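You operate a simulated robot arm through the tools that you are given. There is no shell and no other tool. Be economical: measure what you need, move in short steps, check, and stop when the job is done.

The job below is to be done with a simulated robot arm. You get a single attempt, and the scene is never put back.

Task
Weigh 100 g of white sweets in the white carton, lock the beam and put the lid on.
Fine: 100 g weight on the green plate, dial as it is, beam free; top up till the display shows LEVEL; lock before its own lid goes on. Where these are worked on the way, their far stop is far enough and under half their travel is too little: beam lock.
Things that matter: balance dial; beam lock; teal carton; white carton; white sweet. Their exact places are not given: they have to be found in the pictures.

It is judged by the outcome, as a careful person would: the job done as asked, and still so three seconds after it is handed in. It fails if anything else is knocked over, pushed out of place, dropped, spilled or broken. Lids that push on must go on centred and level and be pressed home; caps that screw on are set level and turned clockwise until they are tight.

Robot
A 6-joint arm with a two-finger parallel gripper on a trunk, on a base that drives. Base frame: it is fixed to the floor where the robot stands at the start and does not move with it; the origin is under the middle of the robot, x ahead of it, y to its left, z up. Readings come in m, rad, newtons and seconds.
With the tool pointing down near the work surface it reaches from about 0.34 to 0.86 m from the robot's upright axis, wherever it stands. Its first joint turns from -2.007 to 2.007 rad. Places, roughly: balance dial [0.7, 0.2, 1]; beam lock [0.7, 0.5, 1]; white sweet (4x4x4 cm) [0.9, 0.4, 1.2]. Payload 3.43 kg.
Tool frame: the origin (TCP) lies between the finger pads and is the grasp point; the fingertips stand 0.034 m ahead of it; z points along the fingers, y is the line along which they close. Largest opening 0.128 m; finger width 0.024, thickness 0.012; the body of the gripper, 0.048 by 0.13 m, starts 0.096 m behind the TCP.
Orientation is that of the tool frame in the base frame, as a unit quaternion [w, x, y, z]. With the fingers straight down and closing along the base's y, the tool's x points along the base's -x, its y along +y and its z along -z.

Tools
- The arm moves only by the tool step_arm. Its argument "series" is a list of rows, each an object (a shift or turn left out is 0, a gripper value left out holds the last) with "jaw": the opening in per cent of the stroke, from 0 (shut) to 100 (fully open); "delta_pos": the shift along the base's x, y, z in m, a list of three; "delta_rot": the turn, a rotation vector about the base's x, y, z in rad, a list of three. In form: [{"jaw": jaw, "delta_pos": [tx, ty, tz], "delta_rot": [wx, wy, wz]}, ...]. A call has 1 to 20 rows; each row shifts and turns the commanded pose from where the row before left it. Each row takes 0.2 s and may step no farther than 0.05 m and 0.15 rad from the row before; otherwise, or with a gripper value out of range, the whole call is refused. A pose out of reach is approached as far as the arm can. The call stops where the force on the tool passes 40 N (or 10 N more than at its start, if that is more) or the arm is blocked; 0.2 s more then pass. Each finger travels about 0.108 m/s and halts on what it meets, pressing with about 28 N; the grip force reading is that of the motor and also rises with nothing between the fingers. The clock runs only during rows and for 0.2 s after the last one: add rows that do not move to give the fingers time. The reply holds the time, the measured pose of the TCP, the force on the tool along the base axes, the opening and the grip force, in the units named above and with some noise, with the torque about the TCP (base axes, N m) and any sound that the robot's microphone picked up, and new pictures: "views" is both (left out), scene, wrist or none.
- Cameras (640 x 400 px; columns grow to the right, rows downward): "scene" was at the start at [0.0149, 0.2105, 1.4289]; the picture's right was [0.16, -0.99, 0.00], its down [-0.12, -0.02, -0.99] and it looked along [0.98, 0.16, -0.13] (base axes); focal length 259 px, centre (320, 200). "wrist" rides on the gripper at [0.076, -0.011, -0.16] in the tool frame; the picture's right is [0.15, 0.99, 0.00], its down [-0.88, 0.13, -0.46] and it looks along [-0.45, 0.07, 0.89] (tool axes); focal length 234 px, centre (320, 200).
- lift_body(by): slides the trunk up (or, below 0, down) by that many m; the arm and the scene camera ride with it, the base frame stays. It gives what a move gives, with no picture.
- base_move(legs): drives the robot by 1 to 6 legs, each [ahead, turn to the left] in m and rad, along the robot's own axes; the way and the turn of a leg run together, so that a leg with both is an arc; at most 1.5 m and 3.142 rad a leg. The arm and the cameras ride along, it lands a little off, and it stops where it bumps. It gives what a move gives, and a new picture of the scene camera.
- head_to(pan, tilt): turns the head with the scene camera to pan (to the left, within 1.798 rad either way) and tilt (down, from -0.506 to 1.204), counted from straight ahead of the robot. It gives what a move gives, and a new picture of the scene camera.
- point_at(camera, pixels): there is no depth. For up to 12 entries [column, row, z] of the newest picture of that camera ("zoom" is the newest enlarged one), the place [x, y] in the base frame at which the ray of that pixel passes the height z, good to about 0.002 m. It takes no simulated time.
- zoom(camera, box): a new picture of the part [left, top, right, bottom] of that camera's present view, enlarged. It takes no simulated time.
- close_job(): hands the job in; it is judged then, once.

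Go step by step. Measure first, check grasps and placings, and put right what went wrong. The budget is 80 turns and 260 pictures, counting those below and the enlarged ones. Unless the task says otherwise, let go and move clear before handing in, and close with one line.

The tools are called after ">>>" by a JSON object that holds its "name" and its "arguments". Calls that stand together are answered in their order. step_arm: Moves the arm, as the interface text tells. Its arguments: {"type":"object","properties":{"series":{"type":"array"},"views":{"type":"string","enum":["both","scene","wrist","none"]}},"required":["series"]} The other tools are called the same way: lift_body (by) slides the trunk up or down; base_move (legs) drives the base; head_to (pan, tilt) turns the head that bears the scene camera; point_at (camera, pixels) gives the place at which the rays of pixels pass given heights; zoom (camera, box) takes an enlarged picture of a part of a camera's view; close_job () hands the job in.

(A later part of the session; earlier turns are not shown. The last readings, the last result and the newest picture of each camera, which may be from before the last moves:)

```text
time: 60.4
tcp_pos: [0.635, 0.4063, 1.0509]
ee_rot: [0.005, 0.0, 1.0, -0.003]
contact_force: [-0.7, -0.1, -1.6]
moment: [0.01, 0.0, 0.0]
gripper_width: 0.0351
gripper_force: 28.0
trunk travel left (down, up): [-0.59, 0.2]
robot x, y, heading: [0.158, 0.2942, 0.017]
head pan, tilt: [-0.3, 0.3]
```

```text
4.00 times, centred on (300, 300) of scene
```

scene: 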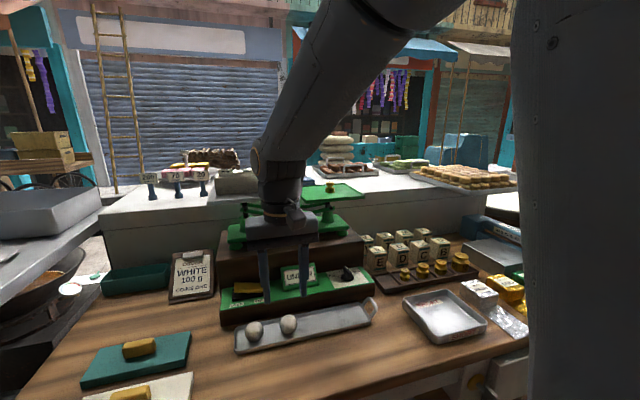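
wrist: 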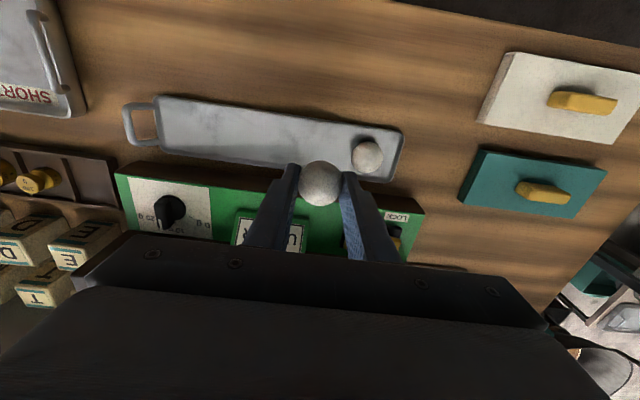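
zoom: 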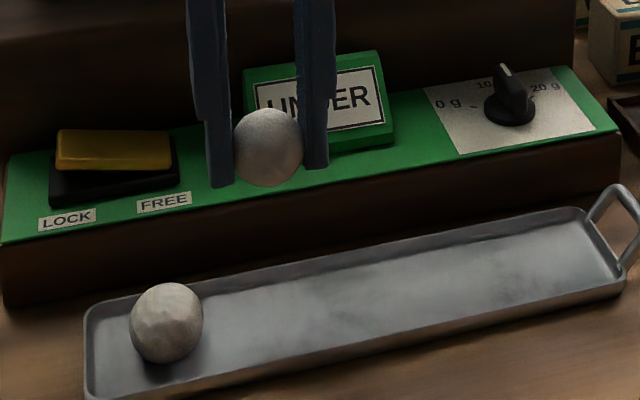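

The ball is held. I raise it and look into the carton from above.

>>> {"name": "step_arm", "arguments": {"series": [{"delta_pos": [0, 0, 0.04]}, {"delta_pos": [0, 0, 0.045]}, {"delta_pos": [0, 0, 0.045]}, {"delta_pos": [0, 0, 0.045]}, {"delta_pos": [0, 0, 0.045]}, {"delta_pos": [0, 0, 0.045]}, {"delta_pos": [0.02, 0.02, 0.03]}, {"delta_pos": [0.02, 0.02, 0.02]}, {"delta_pos": [0.02, 0.02, 0]}, {}, {}], "views": "both"}}

>>> {"name": "zoom", "arguments": {"camera": "wrist", "box": [220, 130, 420, 255]}}

>>> {"name": "zoom", "arguments": {"camera": "scene", "box": [200, 140, 320, 215]}}

```text
time: 62.8
tcp_pos: [0.6951, 0.4664, 1.3658]
ee_rot: [0.004, 0.0, 1.0, -0.002]
contact_force: [-1.0, -0.8, -0.6]
moment: [-0.01, 0.01, 0.01]
gripper_width: 0.0347
gripper_force: 28.4
trunk travel left (down, up): [-0.59, 0.2]
robot x, y, heading: [0.1615, 0.298, 0.019]
head pan, tilt: [-0.3, 0.3]
```

scene: 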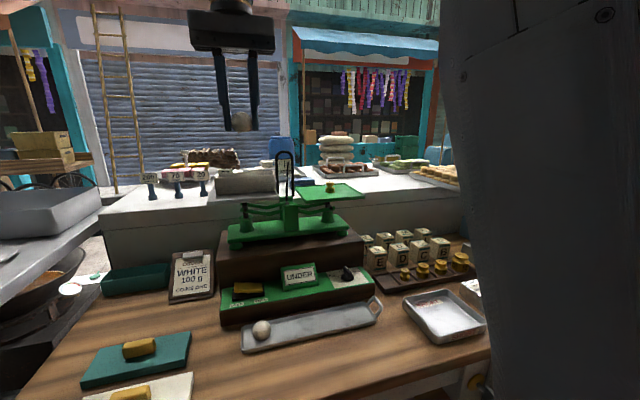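
wrist: 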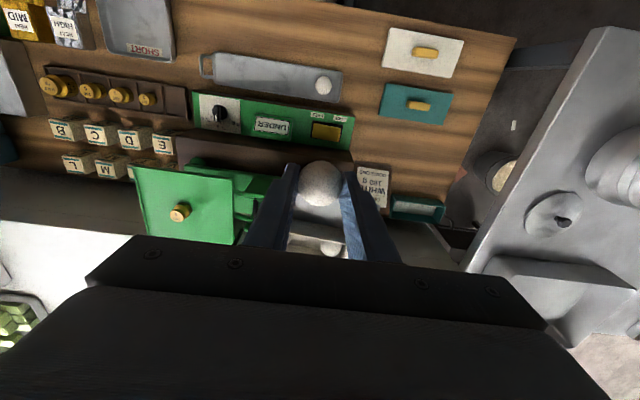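

```text
3.20 times, centred on (320, 192) of wrist
```

zoom: 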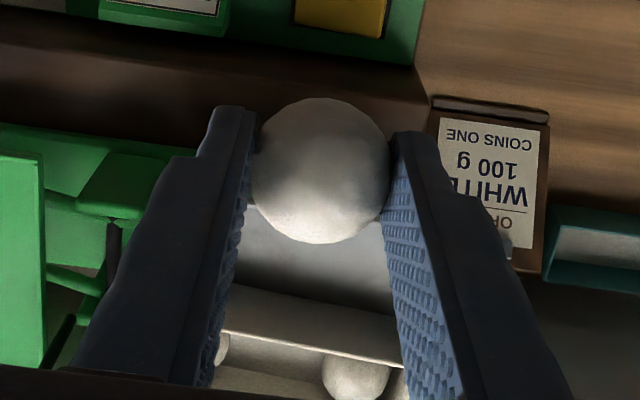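

```text
5.33 times, centred on (260, 178) of scene
```

zoom: 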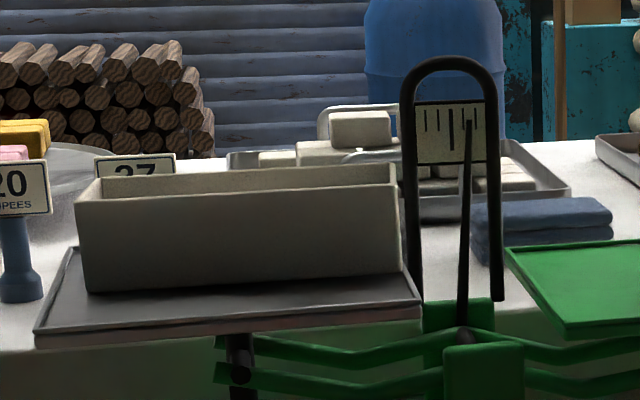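

The pointer leans to the weight side, as UNDER should. The held ball hides the carton, so I shift the camera sideways to see carton, its balls and the arch.

>>> {"name": "step_arm", "arguments": {"series": [{"delta_pos": [-0.02, 0.04, 0]}, {"delta_pos": [-0.02, 0.04, 0]}, {"delta_pos": [-0.02, 0.04, 0]}, {}, {}], "views": "wrist"}}

>>> {"name": "zoom", "arguments": {"camera": "wrist", "box": [130, 140, 330, 265]}}

```text
time: 64.0
tcp_pos: [0.635, 0.5857, 1.3656]
ee_rot: [0.004, 0.0, 1.0, -0.003]
contact_force: [-0.6, 0.9, -0.3]
moment: [-0.01, 0.0, -0.03]
gripper_width: 0.035
gripper_force: 28.4
trunk travel left (down, up): [-0.59, 0.2]
robot x, y, heading: [0.1624, 0.3, 0.018]
head pan, tilt: [-0.3, 0.3]
```

wrist: 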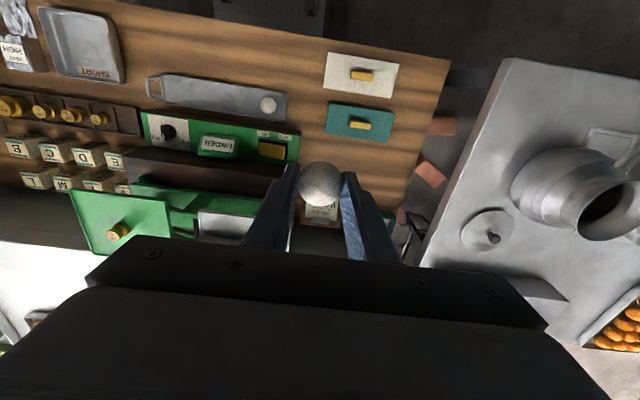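

```text
3.20 times, centred on (230, 202) of wrist
```

zoom: 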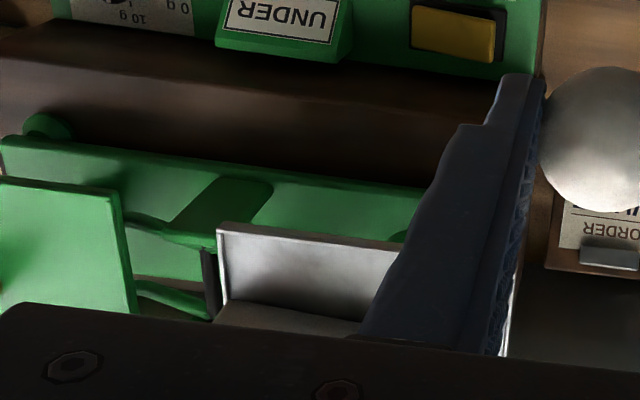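

The gripper body hides it; I move further forward so the carton shows beside the fingers.

>>> {"name": "step_arm", "arguments": {"series": [{"delta_pos": [0.045, 0.01, 0]}, {"delta_pos": [0.045, 0.01, 0]}, {"delta_pos": [0.045, 0.01, 0]}, {"delta_pos": [0.045, 0, 0]}, {}, {}], "views": "wrist"}}

>>> {"name": "zoom", "arguments": {"camera": "wrist", "box": [110, 110, 310, 235]}}

```text
time: 65.4
tcp_pos: [0.7965, 0.6049, 1.3447]
ee_rot: [0.006, 0.0, 1.0, -0.002]
contact_force: [-1.4, 0.0, 0.1]
moment: [0.0, 0.01, -0.01]
gripper_width: 0.0347
gripper_force: 27.5
out of reach, approached as far as the arm can: row 4
trunk travel left (down, up): [-0.59, 0.2]
robot x, y, heading: [0.1585, 0.2986, 0.018]
head pan, tilt: [-0.3, 0.3]
```

wrist: 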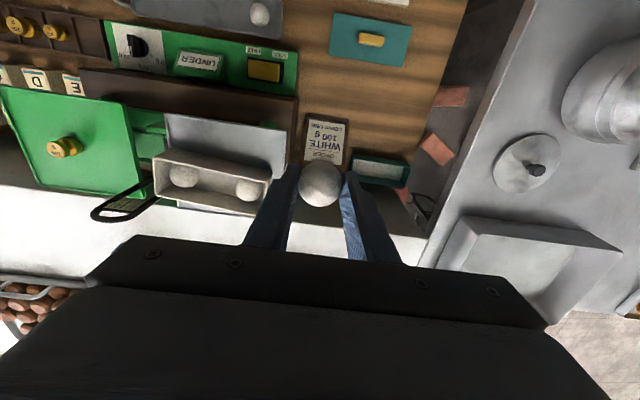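

```text
3.20 times, centred on (210, 172) of wrist
```

zoom: 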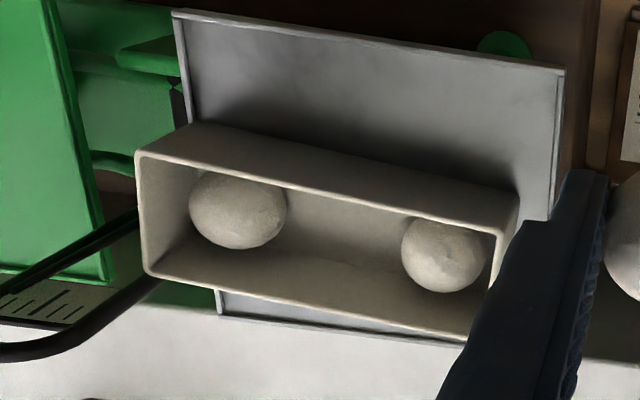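

Now the carton's rim, walls and both balls are clear. I measure the rim, base and balls.

>>> {"name": "point_at", "arguments": {"camera": "zoom", "pixels": [[190, 124, 1.168], [517, 196, 1.168], [138, 153, 1.22], [503, 235, 1.22], [138, 153, 1.23], [503, 235, 1.23], [148, 277, 1.22], [470, 340, 1.22], [238, 210, 1.188], [442, 255, 1.188], [175, 12, 1.168], [563, 70, 1.168]]}}

```text
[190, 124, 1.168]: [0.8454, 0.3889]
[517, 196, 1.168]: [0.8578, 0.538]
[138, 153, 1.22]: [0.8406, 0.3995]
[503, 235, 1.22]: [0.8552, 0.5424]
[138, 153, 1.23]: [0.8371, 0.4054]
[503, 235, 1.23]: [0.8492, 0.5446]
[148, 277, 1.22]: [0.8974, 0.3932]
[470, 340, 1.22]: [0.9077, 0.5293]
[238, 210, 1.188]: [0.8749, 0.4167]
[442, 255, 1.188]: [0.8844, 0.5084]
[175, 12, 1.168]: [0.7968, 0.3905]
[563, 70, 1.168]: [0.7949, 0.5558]
```

The middle between the two balls is (0.8796,0.4626), rim z≈1.21. I check the arch's height for clearance before moving over.

>>> {"name": "point_at", "arguments": {"camera": "wrist", "pixels": [[93, 213, 1.25], [93, 213, 1.3], [93, 213, 1.35], [157, 188, 1.2], [110, 218, 1.3]]}}

>>> {"name": "step_arm", "arguments": {"series": [{"delta_pos": [0, -0.04, 0]}, {"delta_pos": [0, -0.04, 0]}, {"delta_pos": [0, -0.035, 0]}, {"delta_pos": [0, -0.025, 0]}, {}], "views": "none"}}

```text
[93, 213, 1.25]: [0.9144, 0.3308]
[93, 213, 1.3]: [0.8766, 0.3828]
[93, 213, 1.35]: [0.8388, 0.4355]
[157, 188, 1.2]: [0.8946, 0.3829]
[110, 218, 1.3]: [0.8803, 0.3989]
```

```text
time: 66.6
tcp_pos: [0.7962, 0.4656, 1.3454]
ee_rot: [0.005, 0.0, 1.0, -0.002]
contact_force: [0.3, 1.0, 0.4]
moment: [-0.04, -0.03, -0.01]
gripper_width: 0.0347
gripper_force: 27.7
trunk travel left (down, up): [-0.59, 0.2]
robot x, y, heading: [0.1575, 0.2998, 0.02]
head pan, tilt: [-0.3, 0.3]
```

The arch tops out near z≈1.29 at y<0.385, so it's clear. I move over the carton's middle and lower part of the way.

>>> {"name": "step_arm", "arguments": {"series": [{"delta_pos": [0.03, -0.001, 0]}, {"delta_pos": [0.03, -0.001, 0]}, {"delta_pos": [0.0236, -0.001, 0]}, {"delta_pos": [0, 0, -0.03]}, {"delta_pos": [0, 0, -0.03]}, {}, {}], "views": "wrist"}}

>>> {"name": "zoom", "arguments": {"camera": "wrist", "box": [220, 110, 420, 235]}}

>>> {"name": "zoom", "arguments": {"camera": "scene", "box": [200, 120, 320, 215]}}

```text
time: 68.2
tcp_pos: [0.8668, 0.4598, 1.2703]
ee_rot: [0.004, 0.001, 1.0, -0.002]
contact_force: [0.4, -0.7, 0.2]
moment: [-0.01, 0.03, -0.01]
gripper_width: 0.035
gripper_force: 28.2
out of reach, approached as far as the arm can: row 2, 3
trunk travel left (down, up): [-0.59, 0.2]
robot x, y, heading: [0.1582, 0.297, 0.018]
head pan, tilt: [-0.3, 0.3]
```

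wrist: 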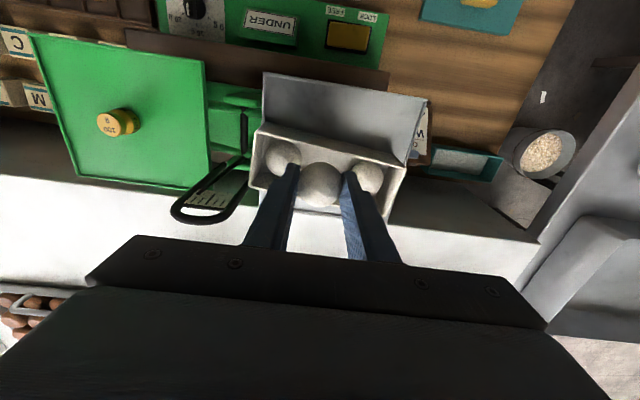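

```text
3.20 times, centred on (320, 172) of wrist
```

zoom: 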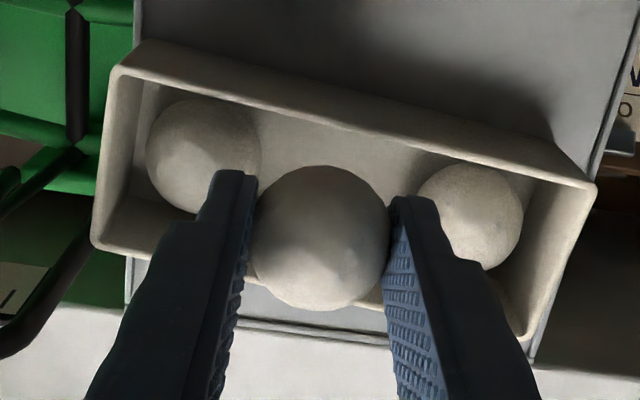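

```text
4.21 times, centred on (260, 168) of scene
```

zoom: 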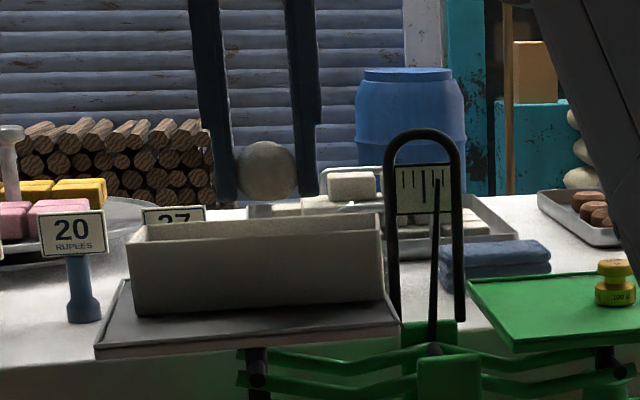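

I re-measure the two balls and the rim from here.

>>> {"name": "point_at", "arguments": {"camera": "zoom", "pixels": [[203, 153, 1.188], [470, 215, 1.188], [118, 68, 1.21], [594, 187, 1.21], [93, 245, 1.21], [520, 338, 1.21], [118, 68, 1.22], [594, 187, 1.22]]}}

```text
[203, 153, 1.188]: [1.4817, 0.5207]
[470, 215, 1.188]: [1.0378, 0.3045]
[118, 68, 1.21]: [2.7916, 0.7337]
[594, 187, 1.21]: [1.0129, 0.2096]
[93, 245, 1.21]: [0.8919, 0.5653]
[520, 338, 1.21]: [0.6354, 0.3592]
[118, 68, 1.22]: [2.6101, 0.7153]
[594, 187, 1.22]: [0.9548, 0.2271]
```

That used the wrong (scene) enlargement; I convert to wrist pixels.

>>> {"name": "point_at", "arguments": {"camera": "wrist", "pixels": [[283.4, 157.3, 1.188], [366.9, 176.7, 1.188], [256.9, 130.8, 1.21], [405.6, 167.9, 1.21], [249.1, 186.1, 1.21], [382.5, 215.1, 1.21], [256.9, 130.8, 1.215], [405.6, 167.9, 1.215]]}}

```text
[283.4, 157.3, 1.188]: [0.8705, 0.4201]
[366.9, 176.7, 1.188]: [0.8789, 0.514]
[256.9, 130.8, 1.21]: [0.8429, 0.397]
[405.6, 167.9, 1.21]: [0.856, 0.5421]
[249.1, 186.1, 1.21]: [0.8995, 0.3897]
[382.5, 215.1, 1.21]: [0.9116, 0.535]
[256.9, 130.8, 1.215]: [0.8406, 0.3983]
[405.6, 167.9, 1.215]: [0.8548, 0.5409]
```

Carton centre (0.878,0.466), yaw ≈ −0.09 rad, balls at y 0.420 and 0.514. I align with the carton, go down to tips ≈1.204 between the balls.

>>> {"name": "step_arm", "arguments": {"series": [{"delta_pos": [0.009, 0.007, -0.005], "delta_rot": [0, 0, -0.09]}, {"delta_pos": [0, 0, -0.01]}, {"delta_pos": [0, 0, -0.01]}, {}, {}], "views": "wrist"}}

>>> {"name": "zoom", "arguments": {"camera": "wrist", "box": [220, 110, 420, 235]}}

>>> {"name": "zoom", "arguments": {"camera": "scene", "box": [200, 120, 320, 215]}}

```text
time: 69.4
tcp_pos: [0.8756, 0.4655, 1.2458]
ee_rot: [0.003, 0.046, 0.999, -0.003]
contact_force: [0.3, -0.5, 0.1]
moment: [-0.01, 0.03, 0.01]
gripper_width: 0.035
gripper_force: 28.0
trunk travel left (down, up): [-0.59, 0.2]
robot x, y, heading: [0.1619, 0.2968, 0.016]
head pan, tilt: [-0.3, 0.3]
```

wrist: 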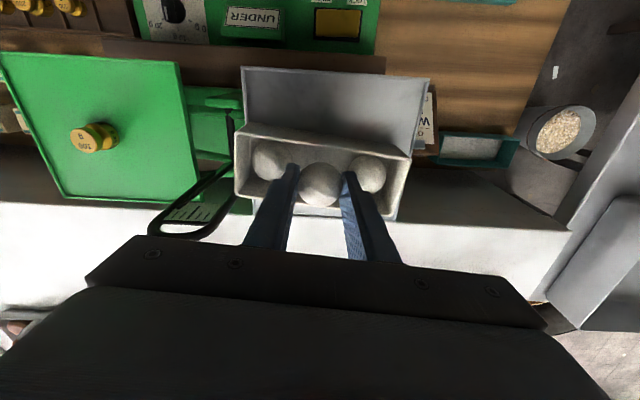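

```text
3.20 times, centred on (320, 172) of wrist
```

zoom: 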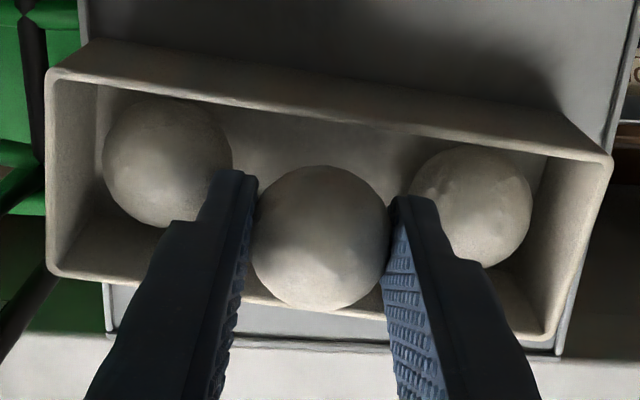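

```text
4.21 times, centred on (260, 168) of scene
```

zoom: 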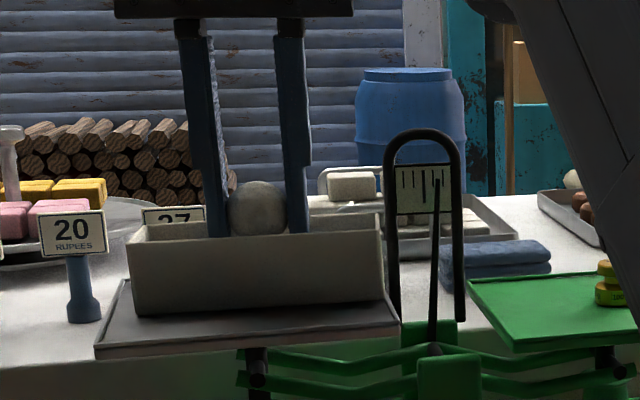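

Well centred. I lower 8 mm more and open just enough to let the ball go.

>>> {"name": "step_arm", "arguments": {"series": [{"delta_pos": [0.001, 0, -0.004]}, {"delta_pos": [0, 0, -0.004]}, {}, {"jaw": 31}, {}, {}, {}], "views": "wrist"}}

>>> {"name": "zoom", "arguments": {"camera": "scene", "box": [200, 120, 320, 215]}}

>>> {"name": "zoom", "arguments": {"camera": "wrist", "box": [120, 0, 420, 235]}}

```text
time: 71.0
tcp_pos: [0.8767, 0.4665, 1.2377]
ee_rot: [0.004, 0.045, 0.999, -0.003]
contact_force: [0.6, -0.3, -0.1]
moment: [0.04, 0.03, 0.02]
gripper_width: 0.0397
gripper_force: 0.0
trunk travel left (down, up): [-0.59, 0.2]
robot x, y, heading: [0.1599, 0.297, 0.019]
head pan, tilt: [-0.3, 0.3]
```

wrist: 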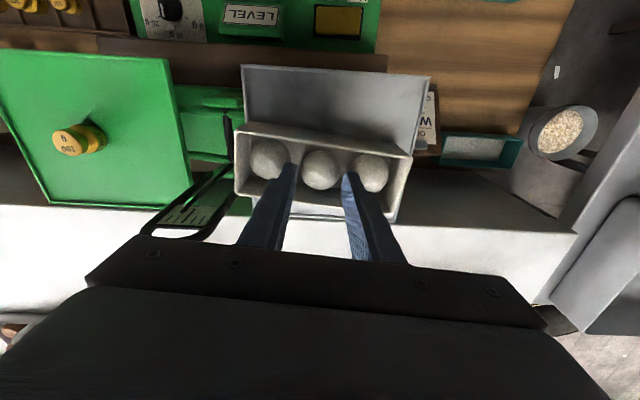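

```text
4.21 times, centred on (260, 168) of scene
```

zoom: 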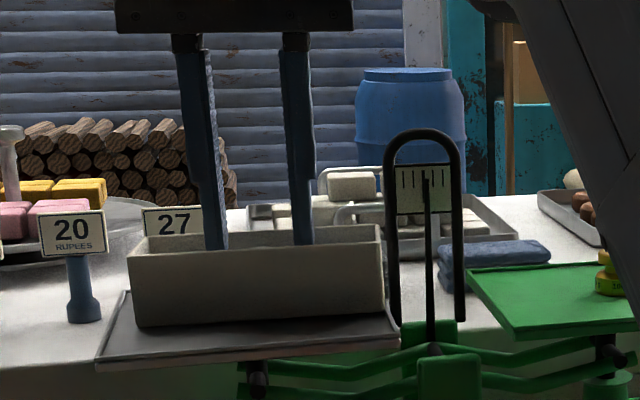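

```text
1.70 times, centred on (270, 118) of wrist
```

zoom: 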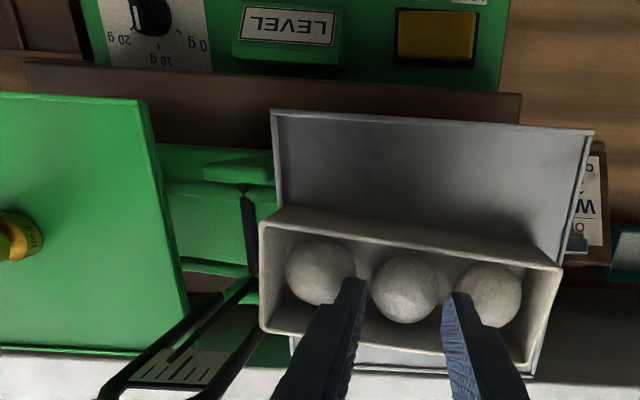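

LEVEL is shown and the three balls lie in a row. I lift straight out, back away and go to the LOCK end of the rocker.

>>> {"name": "step_arm", "arguments": {"series": [{"delta_pos": [0, 0, 0.015]}, {"delta_pos": [0, 0, 0.03]}, {"delta_pos": [0, 0, 0.04]}, {"delta_pos": [-0.04, 0, 0], "jaw": 0, "delta_rot": [0, 0, 0.05]}, {"delta_pos": [-0.045, 0.01, 0], "delta_rot": [0, 0, 0.04]}, {"delta_pos": [-0.045, 0.015, 0]}, {"delta_pos": [-0.03, 0.015, 0]}, {"delta_pos": [0, 0, -0.04]}, {"delta_pos": [0, 0, -0.04]}, {"delta_pos": [0, 0, -0.04]}, {"delta_pos": [0.006, 0, -0.03]}, {"delta_pos": [0, 0, -0.03]}, {}, {}], "views": "wrist"}}

>>> {"name": "zoom", "arguments": {"camera": "scene", "box": [200, 140, 360, 330]}}

>>> {"name": "zoom", "arguments": {"camera": "wrist", "box": [220, 100, 420, 225]}}

```text
time: 74.0
tcp_pos: [0.7196, 0.5067, 1.1415]
ee_rot: [0.004, 0.001, 1.0, -0.003]
contact_force: [-0.1, 0.4, 0.1]
moment: [-0.01, -0.02, 0.0]
gripper_width: 0.0
gripper_force: 28.3
out of reach, approached as far as the arm can: row 3
trunk travel left (down, up): [-0.59, 0.2]
robot x, y, heading: [0.16, 0.295, 0.017]
head pan, tilt: [-0.3, 0.3]
```

wrist: 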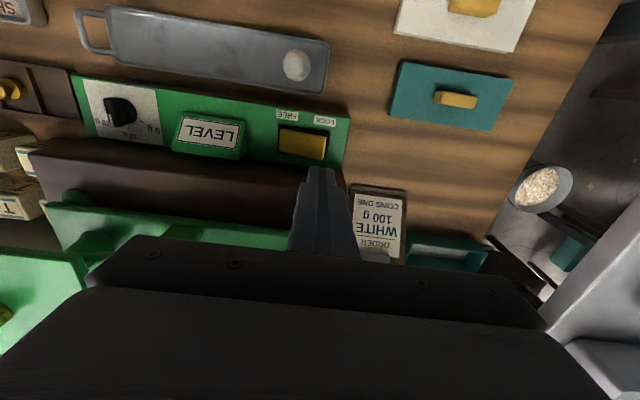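

```text
2.11 times, centred on (280, 235) of scene
```

zoom: 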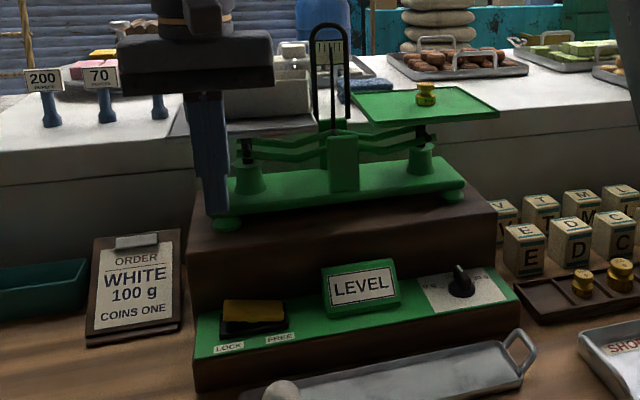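

```text
3.20 times, centred on (320, 162) of wrist
```

zoom: 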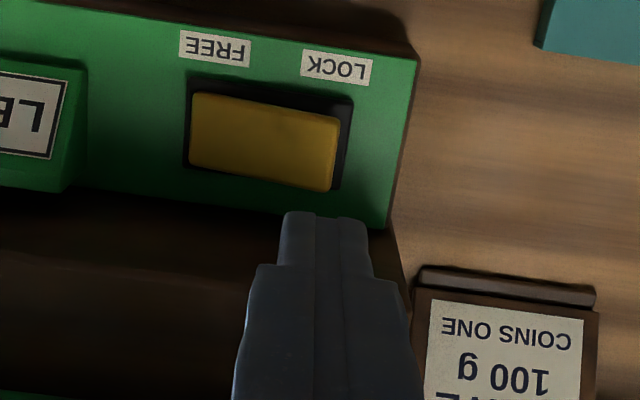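

LEVEL holds with the arm clear. I press the LOCK end down to its stop.

>>> {"name": "step_arm", "arguments": {"series": [{"delta_pos": [0.004, -0.003, -0.03]}, {"delta_pos": [0, 0, -0.04]}, {"delta_pos": [0, 0, -0.03]}, {"delta_pos": [0, 0, -0.01]}, {"delta_pos": [0, 0, -0.006]}, {"delta_pos": [0, 0, -0.005]}, {"delta_pos": [0, 0, -0.004]}, {"delta_pos": [0, 0, -0.004]}, {"delta_pos": [0, 0, -0.004]}, {}], "views": "none"}}

>>> {"name": "zoom", "arguments": {"camera": "scene", "box": [215, 260, 335, 330]}}

```text
time: 75.8
tcp_pos: [0.7245, 0.5029, 1.019]
ee_rot: [0.007, 0.001, 1.0, -0.002]
contact_force: [-11.1, -3.9, 18.7]
moment: [-0.33, 0.54, -0.06]
gripper_width: 0.0
gripper_force: 27.9
trunk travel left (down, up): [-0.59, 0.2]
robot x, y, heading: [0.1598, 0.2986, 0.017]
head pan, tilt: [-0.3, 0.3]
stopped in row 8: the force on the tool passed its limit at 46 N (the readings are from after the stop); the commanded pose is now the measured one
```

```text
5.33 times, centred on (275, 295) of scene
```

zoom: 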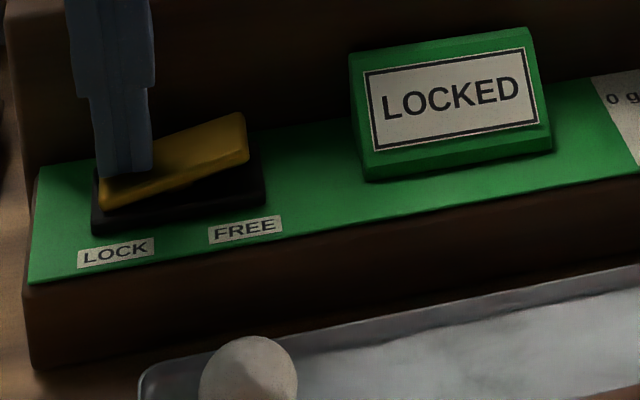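

LOCKED is back on and the rocker is fully over. I lift off and move over to the white lid, opening the jaw.

>>> {"name": "step_arm", "arguments": {"series": [{"delta_pos": [0, 0, 0.03]}, {"delta_pos": [0, 0, 0.04]}, {"delta_pos": [-0.03, 0.02, 0.02]}, {"delta_pos": [-0.04, 0.03, 0], "jaw": 70}, {"delta_pos": [-0.04, 0.03, 0]}, {"delta_pos": [-0.04, 0.03, 0]}, {"delta_pos": [-0.03, 0.03, 0]}, {"delta_pos": [0, 0.02, 0]}, {}], "views": "wrist"}}

>>> {"name": "zoom", "arguments": {"camera": "wrist", "box": [220, 60, 420, 185]}}

>>> {"name": "head_to", "arguments": {"pan": 0.3, "tilt": 0.8}}

>>> {"name": "zoom", "arguments": {"camera": "scene", "box": [200, 180, 340, 270]}}

```text
time: 77.8
tcp_pos: [0.5453, 0.6639, 1.1077]
ee_rot: [0.007, 0.0, 1.0, -0.002]
contact_force: [-0.1, -0.1, 0.5]
moment: [0.0, 0.01, 0.01]
gripper_width: 0.0899
gripper_force: 0.2
trunk travel left (down, up): [-0.59, 0.2]
robot x, y, heading: [0.1585, 0.2971, 0.019]
head pan, tilt: [-0.3, 0.3]
```

wrist: 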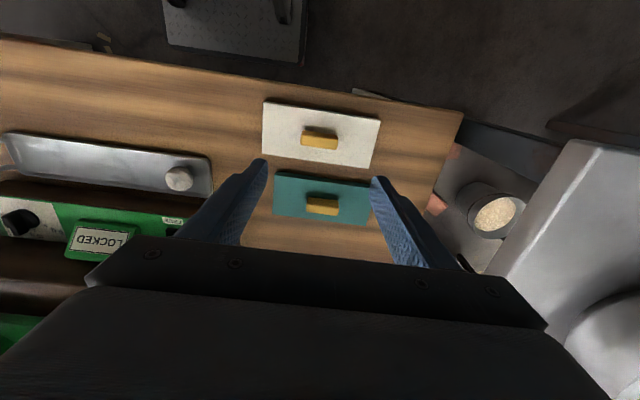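

```text
3.20 times, centred on (320, 122) of wrist
```

zoom: 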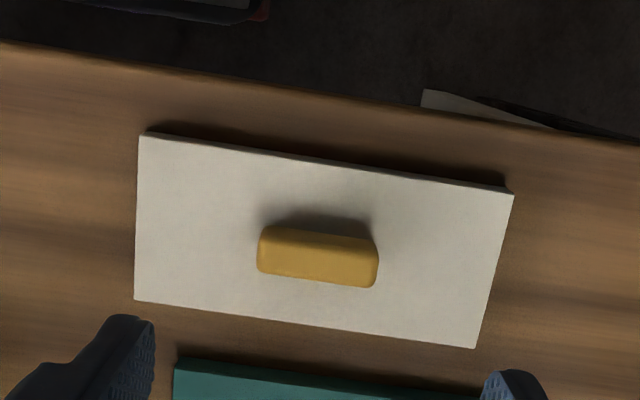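

```text
time: 78.8
tcp_pos: [0.545, 0.6619, 1.1058]
ee_rot: [0.007, 0.0, 1.0, -0.001]
contact_force: [0.4, -0.3, -0.4]
moment: [0.0, -0.01, 0.01]
gripper_width: 0.09
gripper_force: 0.0
trunk travel left (down, up): [-0.59, 0.2]
robot x, y, heading: [0.1574, 0.2991, 0.018]
head pan, tilt: [0.3, 0.799]
```

scene: 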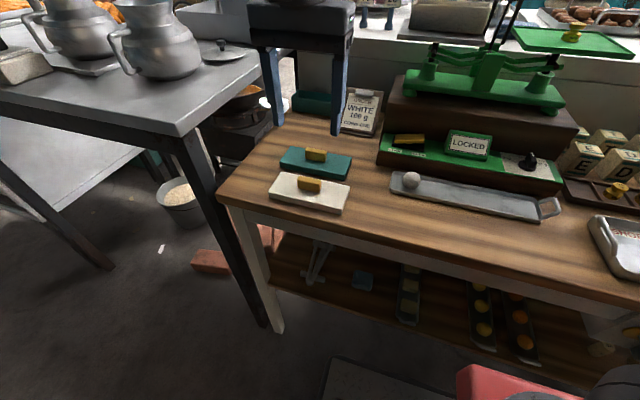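

```text
4.44 times, centred on (270, 225) of scene
```

zoom: 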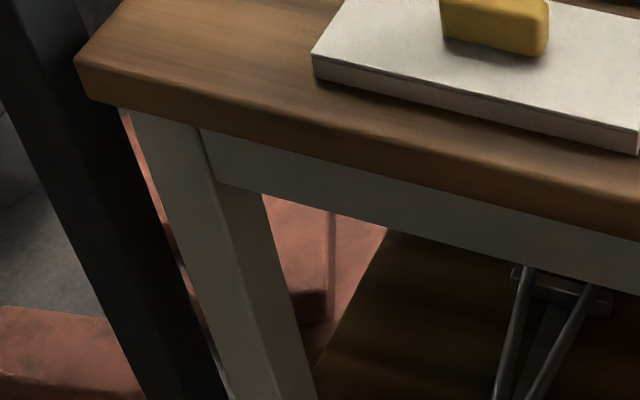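

>>> {"name": "zoom", "arguments": {"camera": "scene", "box": [255, 150, 365, 220]}}

>>> {"name": "point_at", "arguments": {"camera": "wrist", "pixels": [[319.4, 140.1, 0.955], [319.4, 140.1, 0.935], [300.6, 137.6, 0.95], [338.1, 142, 0.95], [263.8, 101.7, 0.93], [380, 118.9, 0.93], [368.4, 168.3, 0.93], [262.2, 153.3, 0.93]]}}

```text
5.71 times, centred on (310, 185) of scene
```

zoom: 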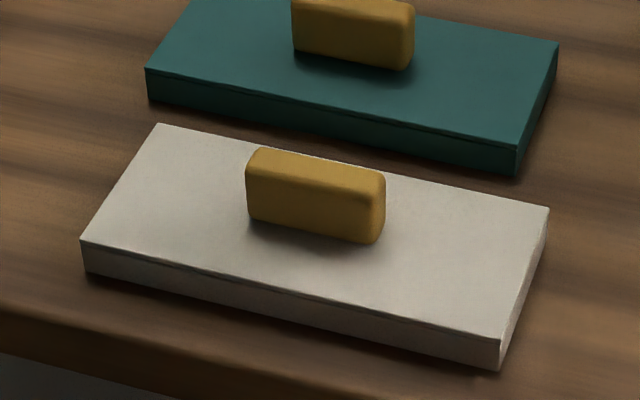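

```text
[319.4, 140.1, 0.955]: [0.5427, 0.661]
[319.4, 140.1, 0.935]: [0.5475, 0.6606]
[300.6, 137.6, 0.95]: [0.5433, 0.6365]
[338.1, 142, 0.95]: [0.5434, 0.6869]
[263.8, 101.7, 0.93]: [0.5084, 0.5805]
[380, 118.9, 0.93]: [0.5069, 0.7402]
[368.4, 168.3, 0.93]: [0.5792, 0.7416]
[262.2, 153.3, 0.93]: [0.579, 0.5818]
```

>>> {"name": "point_at", "arguments": {"camera": "zoom", "pixels": [[158, 123, 0.93], [548, 208, 0.93], [500, 340, 0.93], [82, 240, 0.93], [315, 172, 0.955], [98, 275, 0.91], [500, 366, 0.91], [246, 215, 0.93], [375, 240, 0.93]]}}

```text
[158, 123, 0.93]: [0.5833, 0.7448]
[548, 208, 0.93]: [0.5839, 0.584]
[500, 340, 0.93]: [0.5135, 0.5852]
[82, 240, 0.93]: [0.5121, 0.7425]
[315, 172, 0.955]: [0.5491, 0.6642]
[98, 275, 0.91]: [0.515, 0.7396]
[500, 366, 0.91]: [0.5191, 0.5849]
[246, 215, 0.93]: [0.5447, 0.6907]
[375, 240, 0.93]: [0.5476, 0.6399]
```

The lid (0.16×0.071 m) is centred at (0.544,0.662), top z≈0.937, handle 50 mm long with top ≈0.963. I descend over the handle.

>>> {"name": "step_arm", "arguments": {"series": [{"jaw": 58, "delta_pos": [-0.001, 0, -0.04]}, {"delta_pos": [0, 0, -0.04]}, {"delta_pos": [0, 0, -0.035]}, {"delta_pos": [0, 0, -0.01]}, {}, {}], "views": "wrist"}}

>>> {"name": "zoom", "arguments": {"camera": "scene", "box": [255, 140, 365, 220]}}

```text
time: 80.2
tcp_pos: [0.5443, 0.6638, 0.9832]
ee_rot: [0.008, 0.0, 1.0, -0.001]
contact_force: [0.7, 0.0, 0.1]
moment: [-0.01, 0.01, -0.03]
gripper_width: 0.0741
gripper_force: 0.1
trunk travel left (down, up): [-0.59, 0.2]
robot x, y, heading: [0.158, 0.2993, 0.019]
head pan, tilt: [0.3, 0.799]
```

wrist: 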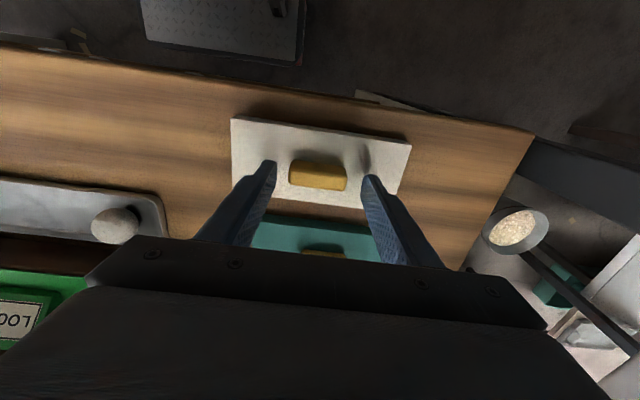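

```text
5.00 times, centred on (310, 180) of scene
```

zoom: 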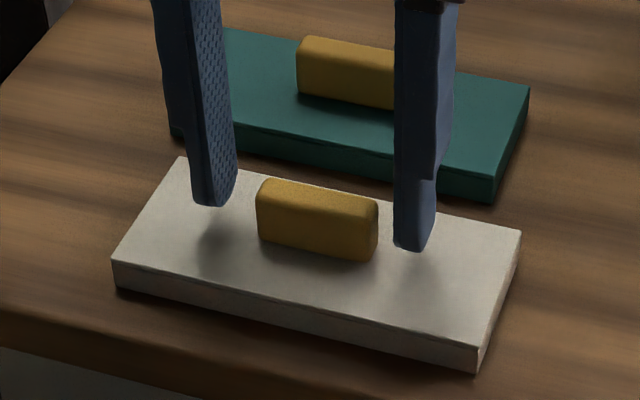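

Fingers straddle the handle with about 1 cm to go. I take out the small 0.016 rad tilt, lower 7 mm, and grip.

>>> {"name": "step_arm", "arguments": {"series": [{"delta_rot": [0, 0.016, 0], "delta_pos": [0, -0.001, -0.004]}, {"delta_pos": [0, 0, -0.003]}, {}, {"jaw": 30}, {"jaw": 0}, {}, {}, {}], "views": "wrist"}}

>>> {"name": "zoom", "arguments": {"camera": "scene", "box": [255, 140, 365, 220]}}

```text
time: 82.0
tcp_pos: [0.544, 0.6627, 0.9743]
ee_rot: [0.0, 0.0, 1.0, -0.002]
contact_force: [0.4, -0.1, 0.5]
moment: [0.0, -0.01, 0.01]
gripper_width: 0.0482
gripper_force: 28.5
trunk travel left (down, up): [-0.59, 0.2]
robot x, y, heading: [0.1604, 0.2965, 0.024]
head pan, tilt: [0.3, 0.799]
```

wrist: 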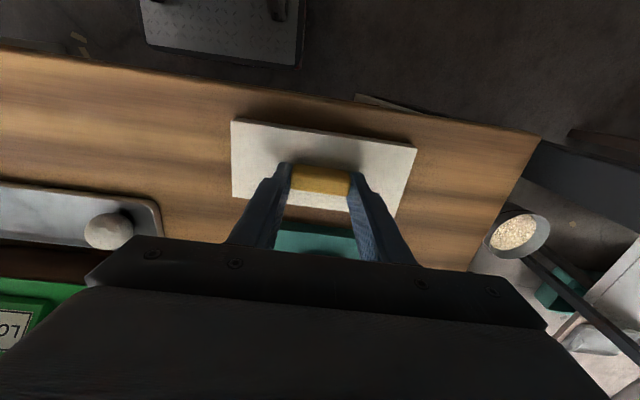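

```text
5.00 times, centred on (310, 180) of scene
```

zoom: 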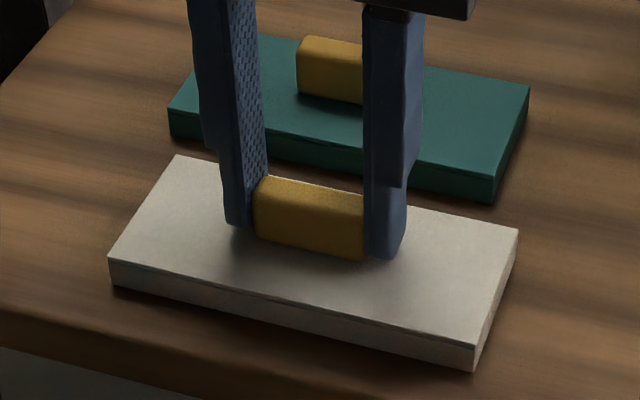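

The handle is gripped squarely (48 mm). I lift the lid slowly and check it hangs level.

>>> {"name": "step_arm", "arguments": {"series": [{"delta_pos": [0, 0, 0.01]}, {"delta_pos": [0, 0, 0.02]}, {"delta_pos": [0, 0, 0.03]}, {"delta_pos": [0, 0, 0.04]}, {"delta_pos": [0, 0, 0.04]}, {"delta_pos": [0, 0, 0.04]}, {"delta_pos": [0, 0, 0.04]}, {"delta_pos": [0, 0, 0.04]}, {"delta_pos": [0, 0, 0.04]}, {"delta_pos": [0, 0, 0.04]}, {}, {}], "views": "wrist"}}

>>> {"name": "head_to", "arguments": {"pan": -0.05, "tilt": 0.3}}

>>> {"name": "zoom", "arguments": {"camera": "scene", "box": [60, 60, 380, 260]}}

```text
time: 84.6
tcp_pos: [0.5453, 0.6636, 1.3143]
ee_rot: [-0.001, 0.0, 1.0, -0.001]
contact_force: [-1.0, -0.2, 0.4]
moment: [-0.03, -0.03, 0.01]
gripper_width: 0.0482
gripper_force: 28.0
trunk travel left (down, up): [-0.59, 0.2]
robot x, y, heading: [0.1611, 0.3019, 0.015]
head pan, tilt: [0.3, 0.799]
```

wrist: 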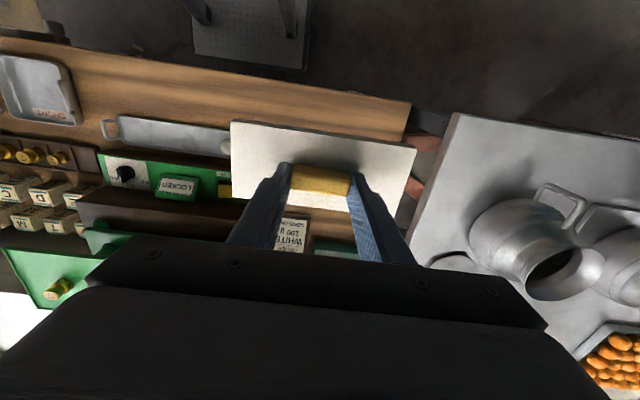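

```text
time: 85.5
tcp_pos: [0.5441, 0.6619, 1.315]
ee_rot: [0.0, 0.001, 1.0, -0.002]
contact_force: [0.6, -0.5, 0.3]
moment: [-0.02, 0.0, -0.01]
gripper_width: 0.048
gripper_force: 28.7
trunk travel left (down, up): [-0.59, 0.2]
robot x, y, heading: [0.1617, 0.3046, 0.019]
head pan, tilt: [-0.051, 0.3]
```

scene: 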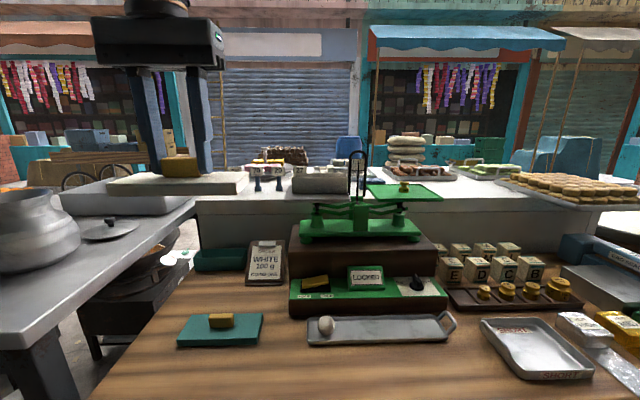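

```text
2.00 times, centred on (220, 160) of scene
```

zoom: 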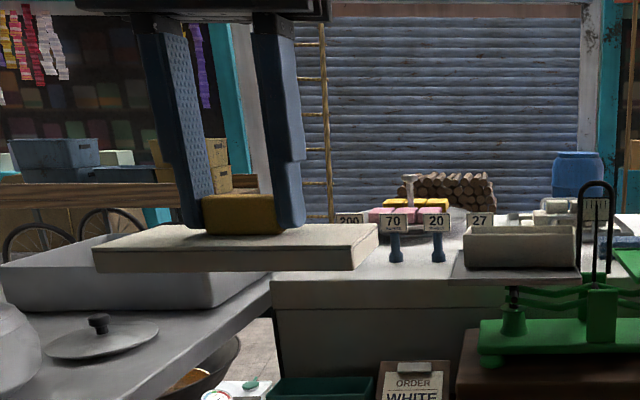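

The lid hangs level. I move left of the carton to view it locked, beside the lid.

>>> {"name": "step_arm", "arguments": {"series": [{"delta_pos": [0.04, 0.005, 0]}, {"delta_pos": [0.04, 0.005, 0]}, {"delta_pos": [0.04, 0.003, 0]}, {"delta_pos": [0.04, 0, 0]}, {"delta_pos": [0.04, 0, 0]}, {"delta_pos": [0.02, 0, 0]}, {}, {}], "views": "wrist"}}

>>> {"name": "zoom", "arguments": {"camera": "wrist", "box": [40, 110, 260, 248]}}

```text
time: 87.3
tcp_pos: [0.7644, 0.6755, 1.3156]
ee_rot: [-0.001, -0.001, 1.0, -0.002]
contact_force: [0.8, -0.6, -0.5]
moment: [-0.01, 0.01, 0.0]
gripper_width: 0.0484
gripper_force: 28.1
trunk travel left (down, up): [-0.59, 0.2]
robot x, y, heading: [0.1617, 0.2989, 0.023]
head pan, tilt: [-0.051, 0.3]
```

wrist: 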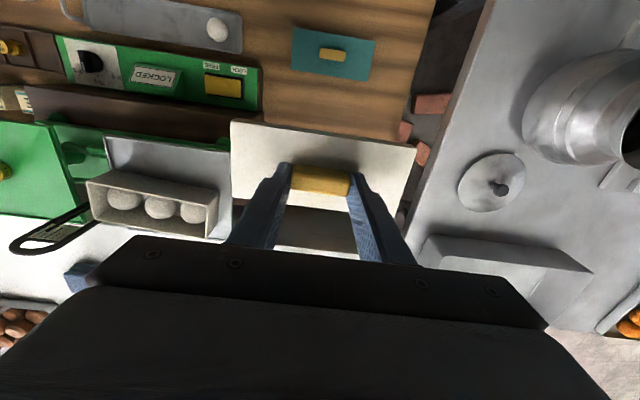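

```text
2.90 times, centred on (150, 179) of wrist
```

zoom: 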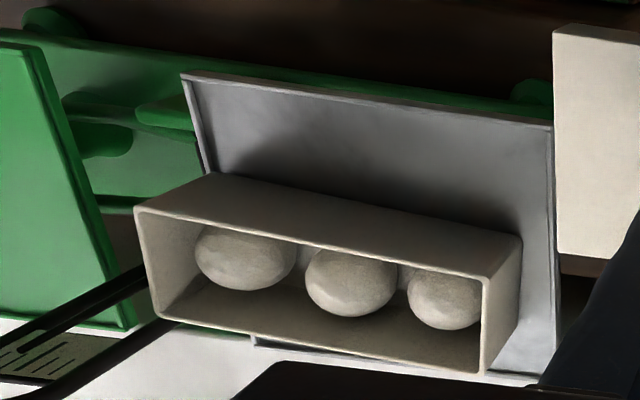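

All four rim corners are visible: zoom (136,208), (488,281), (482,374), (153,318). I measure them.

>>> {"name": "point_at", "arguments": {"camera": "zoom", "pixels": [[136, 208, 1.21], [488, 281, 1.21], [482, 374, 1.21], [153, 318, 1.21], [136, 208, 1.22], [488, 281, 1.22], [482, 374, 1.22], [153, 318, 1.22], [210, 173, 1.166], [522, 240, 1.166], [183, 74, 1.168], [552, 127, 1.168]]}}

>>> {"name": "zoom", "arguments": {"camera": "scene", "box": [270, 140, 380, 210]}}

```text
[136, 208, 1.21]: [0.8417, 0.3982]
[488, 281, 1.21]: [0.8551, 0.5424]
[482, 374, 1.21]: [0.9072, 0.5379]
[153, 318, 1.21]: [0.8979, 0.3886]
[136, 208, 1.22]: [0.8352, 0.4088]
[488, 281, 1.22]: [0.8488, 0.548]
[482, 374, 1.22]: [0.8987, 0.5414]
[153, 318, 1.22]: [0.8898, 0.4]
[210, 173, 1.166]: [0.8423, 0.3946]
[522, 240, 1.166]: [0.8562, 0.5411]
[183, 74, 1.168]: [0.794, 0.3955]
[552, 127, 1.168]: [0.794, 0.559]
```

```text
5.71 times, centred on (325, 175) of scene
```

zoom: 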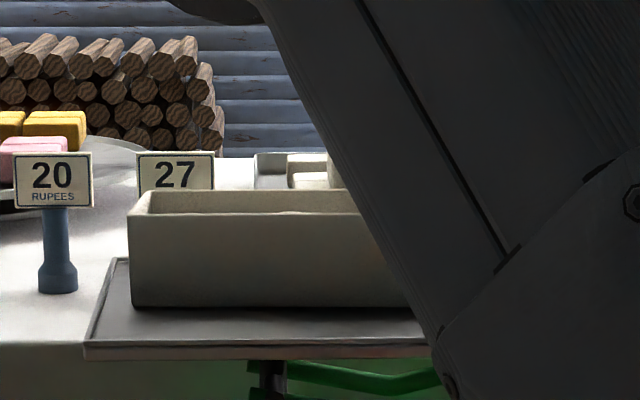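

Carton centre (0.8755,0.467), yaw ≈ −0.085, unchanged after locking. I check the arch's clearance to the lid's right end.

>>> {"name": "point_at", "arguments": {"camera": "wrist", "pixels": [[10, 247, 1.25], [10, 247, 1.3], [60, 240, 1.25], [60, 240, 1.3], [231, 122, 1.279], [416, 149, 1.279], [230, 195, 1.279]]}}

>>> {"name": "zoom", "arguments": {"camera": "wrist", "box": [0, 150, 120, 260]}}

```text
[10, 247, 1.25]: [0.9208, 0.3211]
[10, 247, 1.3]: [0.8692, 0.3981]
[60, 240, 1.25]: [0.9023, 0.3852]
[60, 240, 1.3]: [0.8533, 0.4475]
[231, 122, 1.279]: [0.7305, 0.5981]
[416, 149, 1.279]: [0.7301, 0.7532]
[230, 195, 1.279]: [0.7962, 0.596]
```

```text
3.64 times, centred on (60, 205) of wrist
```

zoom: 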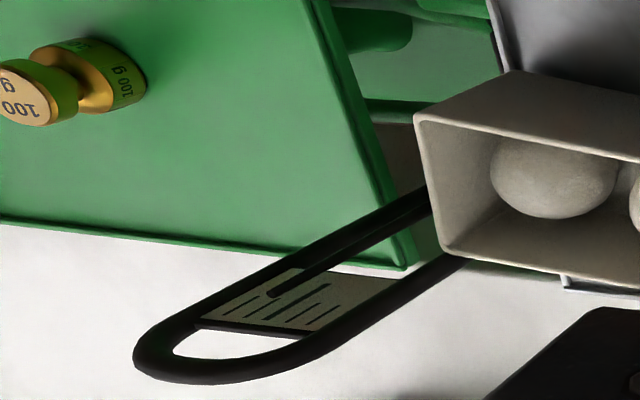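

The arch spans about y 0.331–0.381, leaving a few mm beyond the lid's end at 0.385, so I bias y by +1.5 mm. I bring the lid over the carton at a safe height, turned by −0.085.

>>> {"name": "step_arm", "arguments": {"series": [{"delta_pos": [0.035, -0.03, -0.005], "delta_rot": [0, 0, -0.045]}, {"delta_pos": [0.035, -0.03, -0.005], "delta_rot": [0, 0, -0.04]}, {"delta_pos": [0.03, -0.035, -0.005]}, {"delta_pos": [0.011, -0.04, -0.003]}, {"delta_pos": [0, -0.04, 0]}, {"delta_pos": [0, -0.017, 0]}, {}, {}], "views": "wrist"}}

>>> {"name": "zoom", "arguments": {"camera": "scene", "box": [250, 110, 400, 210]}}

>>> {"name": "zoom", "arguments": {"camera": "wrist", "box": [180, 90, 440, 250]}}

```text
time: 89.1
tcp_pos: [0.8662, 0.4791, 1.2917]
ee_rot: [-0.001, 0.043, 0.999, -0.002]
contact_force: [0.1, -0.5, 0.4]
moment: [-0.01, -0.01, 0.06]
gripper_width: 0.0484
gripper_force: 28.1
out of reach, approached as far as the arm can: row 2, 3
trunk travel left (down, up): [-0.59, 0.2]
robot x, y, heading: [0.1601, 0.2997, 0.018]
head pan, tilt: [-0.051, 0.3]
```

wrist: 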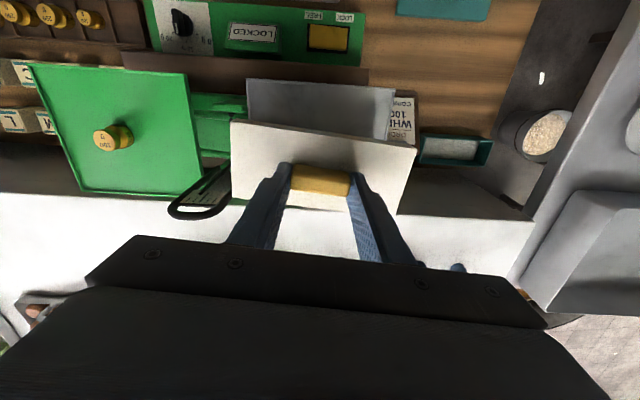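

```text
4.00 times, centred on (325, 160) of scene
```

zoom: 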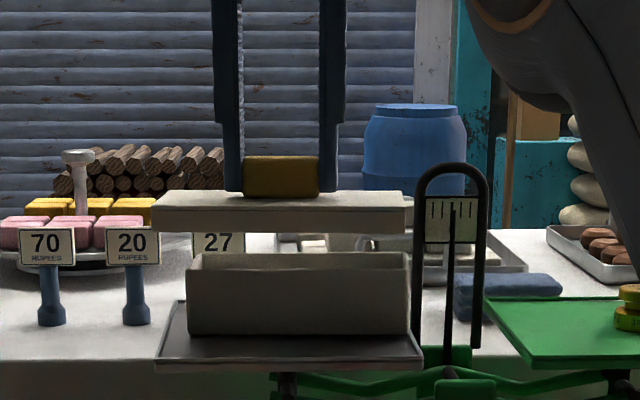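

```text
2.46 times, centred on (310, 170) of wrist
```

zoom: 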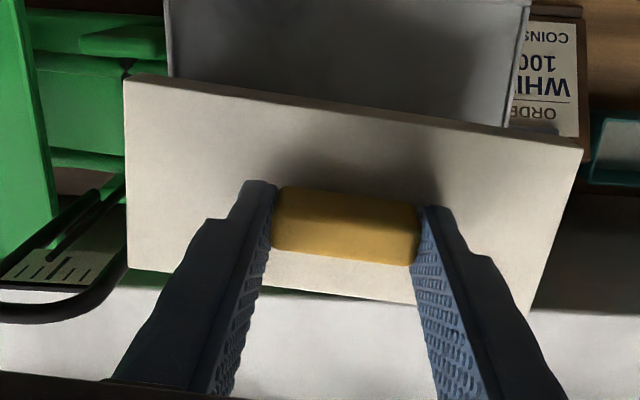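

The lid must still shift about 12 mm right, as computed. I measure the arch's near leg more finely before doing so.

>>> {"name": "zoom", "arguments": {"camera": "scene", "box": [325, 145, 375, 205]}}

```text
6.67 times, centred on (350, 175) of scene
```

zoom: 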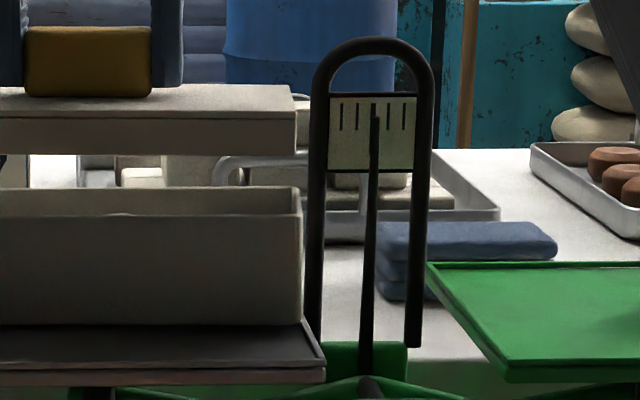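

>>> {"name": "point_at", "arguments": {"camera": "zoom", "pixels": [[300, 189, 1.21], [302, 214, 1.21], [308, 189, 1.21], [308, 200, 1.21], [434, 189, 1.21], [297, 153, 1.226], [310, 70, 1.26]]}}

```text
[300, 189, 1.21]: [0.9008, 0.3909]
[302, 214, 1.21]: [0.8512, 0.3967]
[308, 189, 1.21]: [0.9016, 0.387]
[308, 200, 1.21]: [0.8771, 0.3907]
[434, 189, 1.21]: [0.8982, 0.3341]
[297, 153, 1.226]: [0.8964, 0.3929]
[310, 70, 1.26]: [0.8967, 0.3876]
```

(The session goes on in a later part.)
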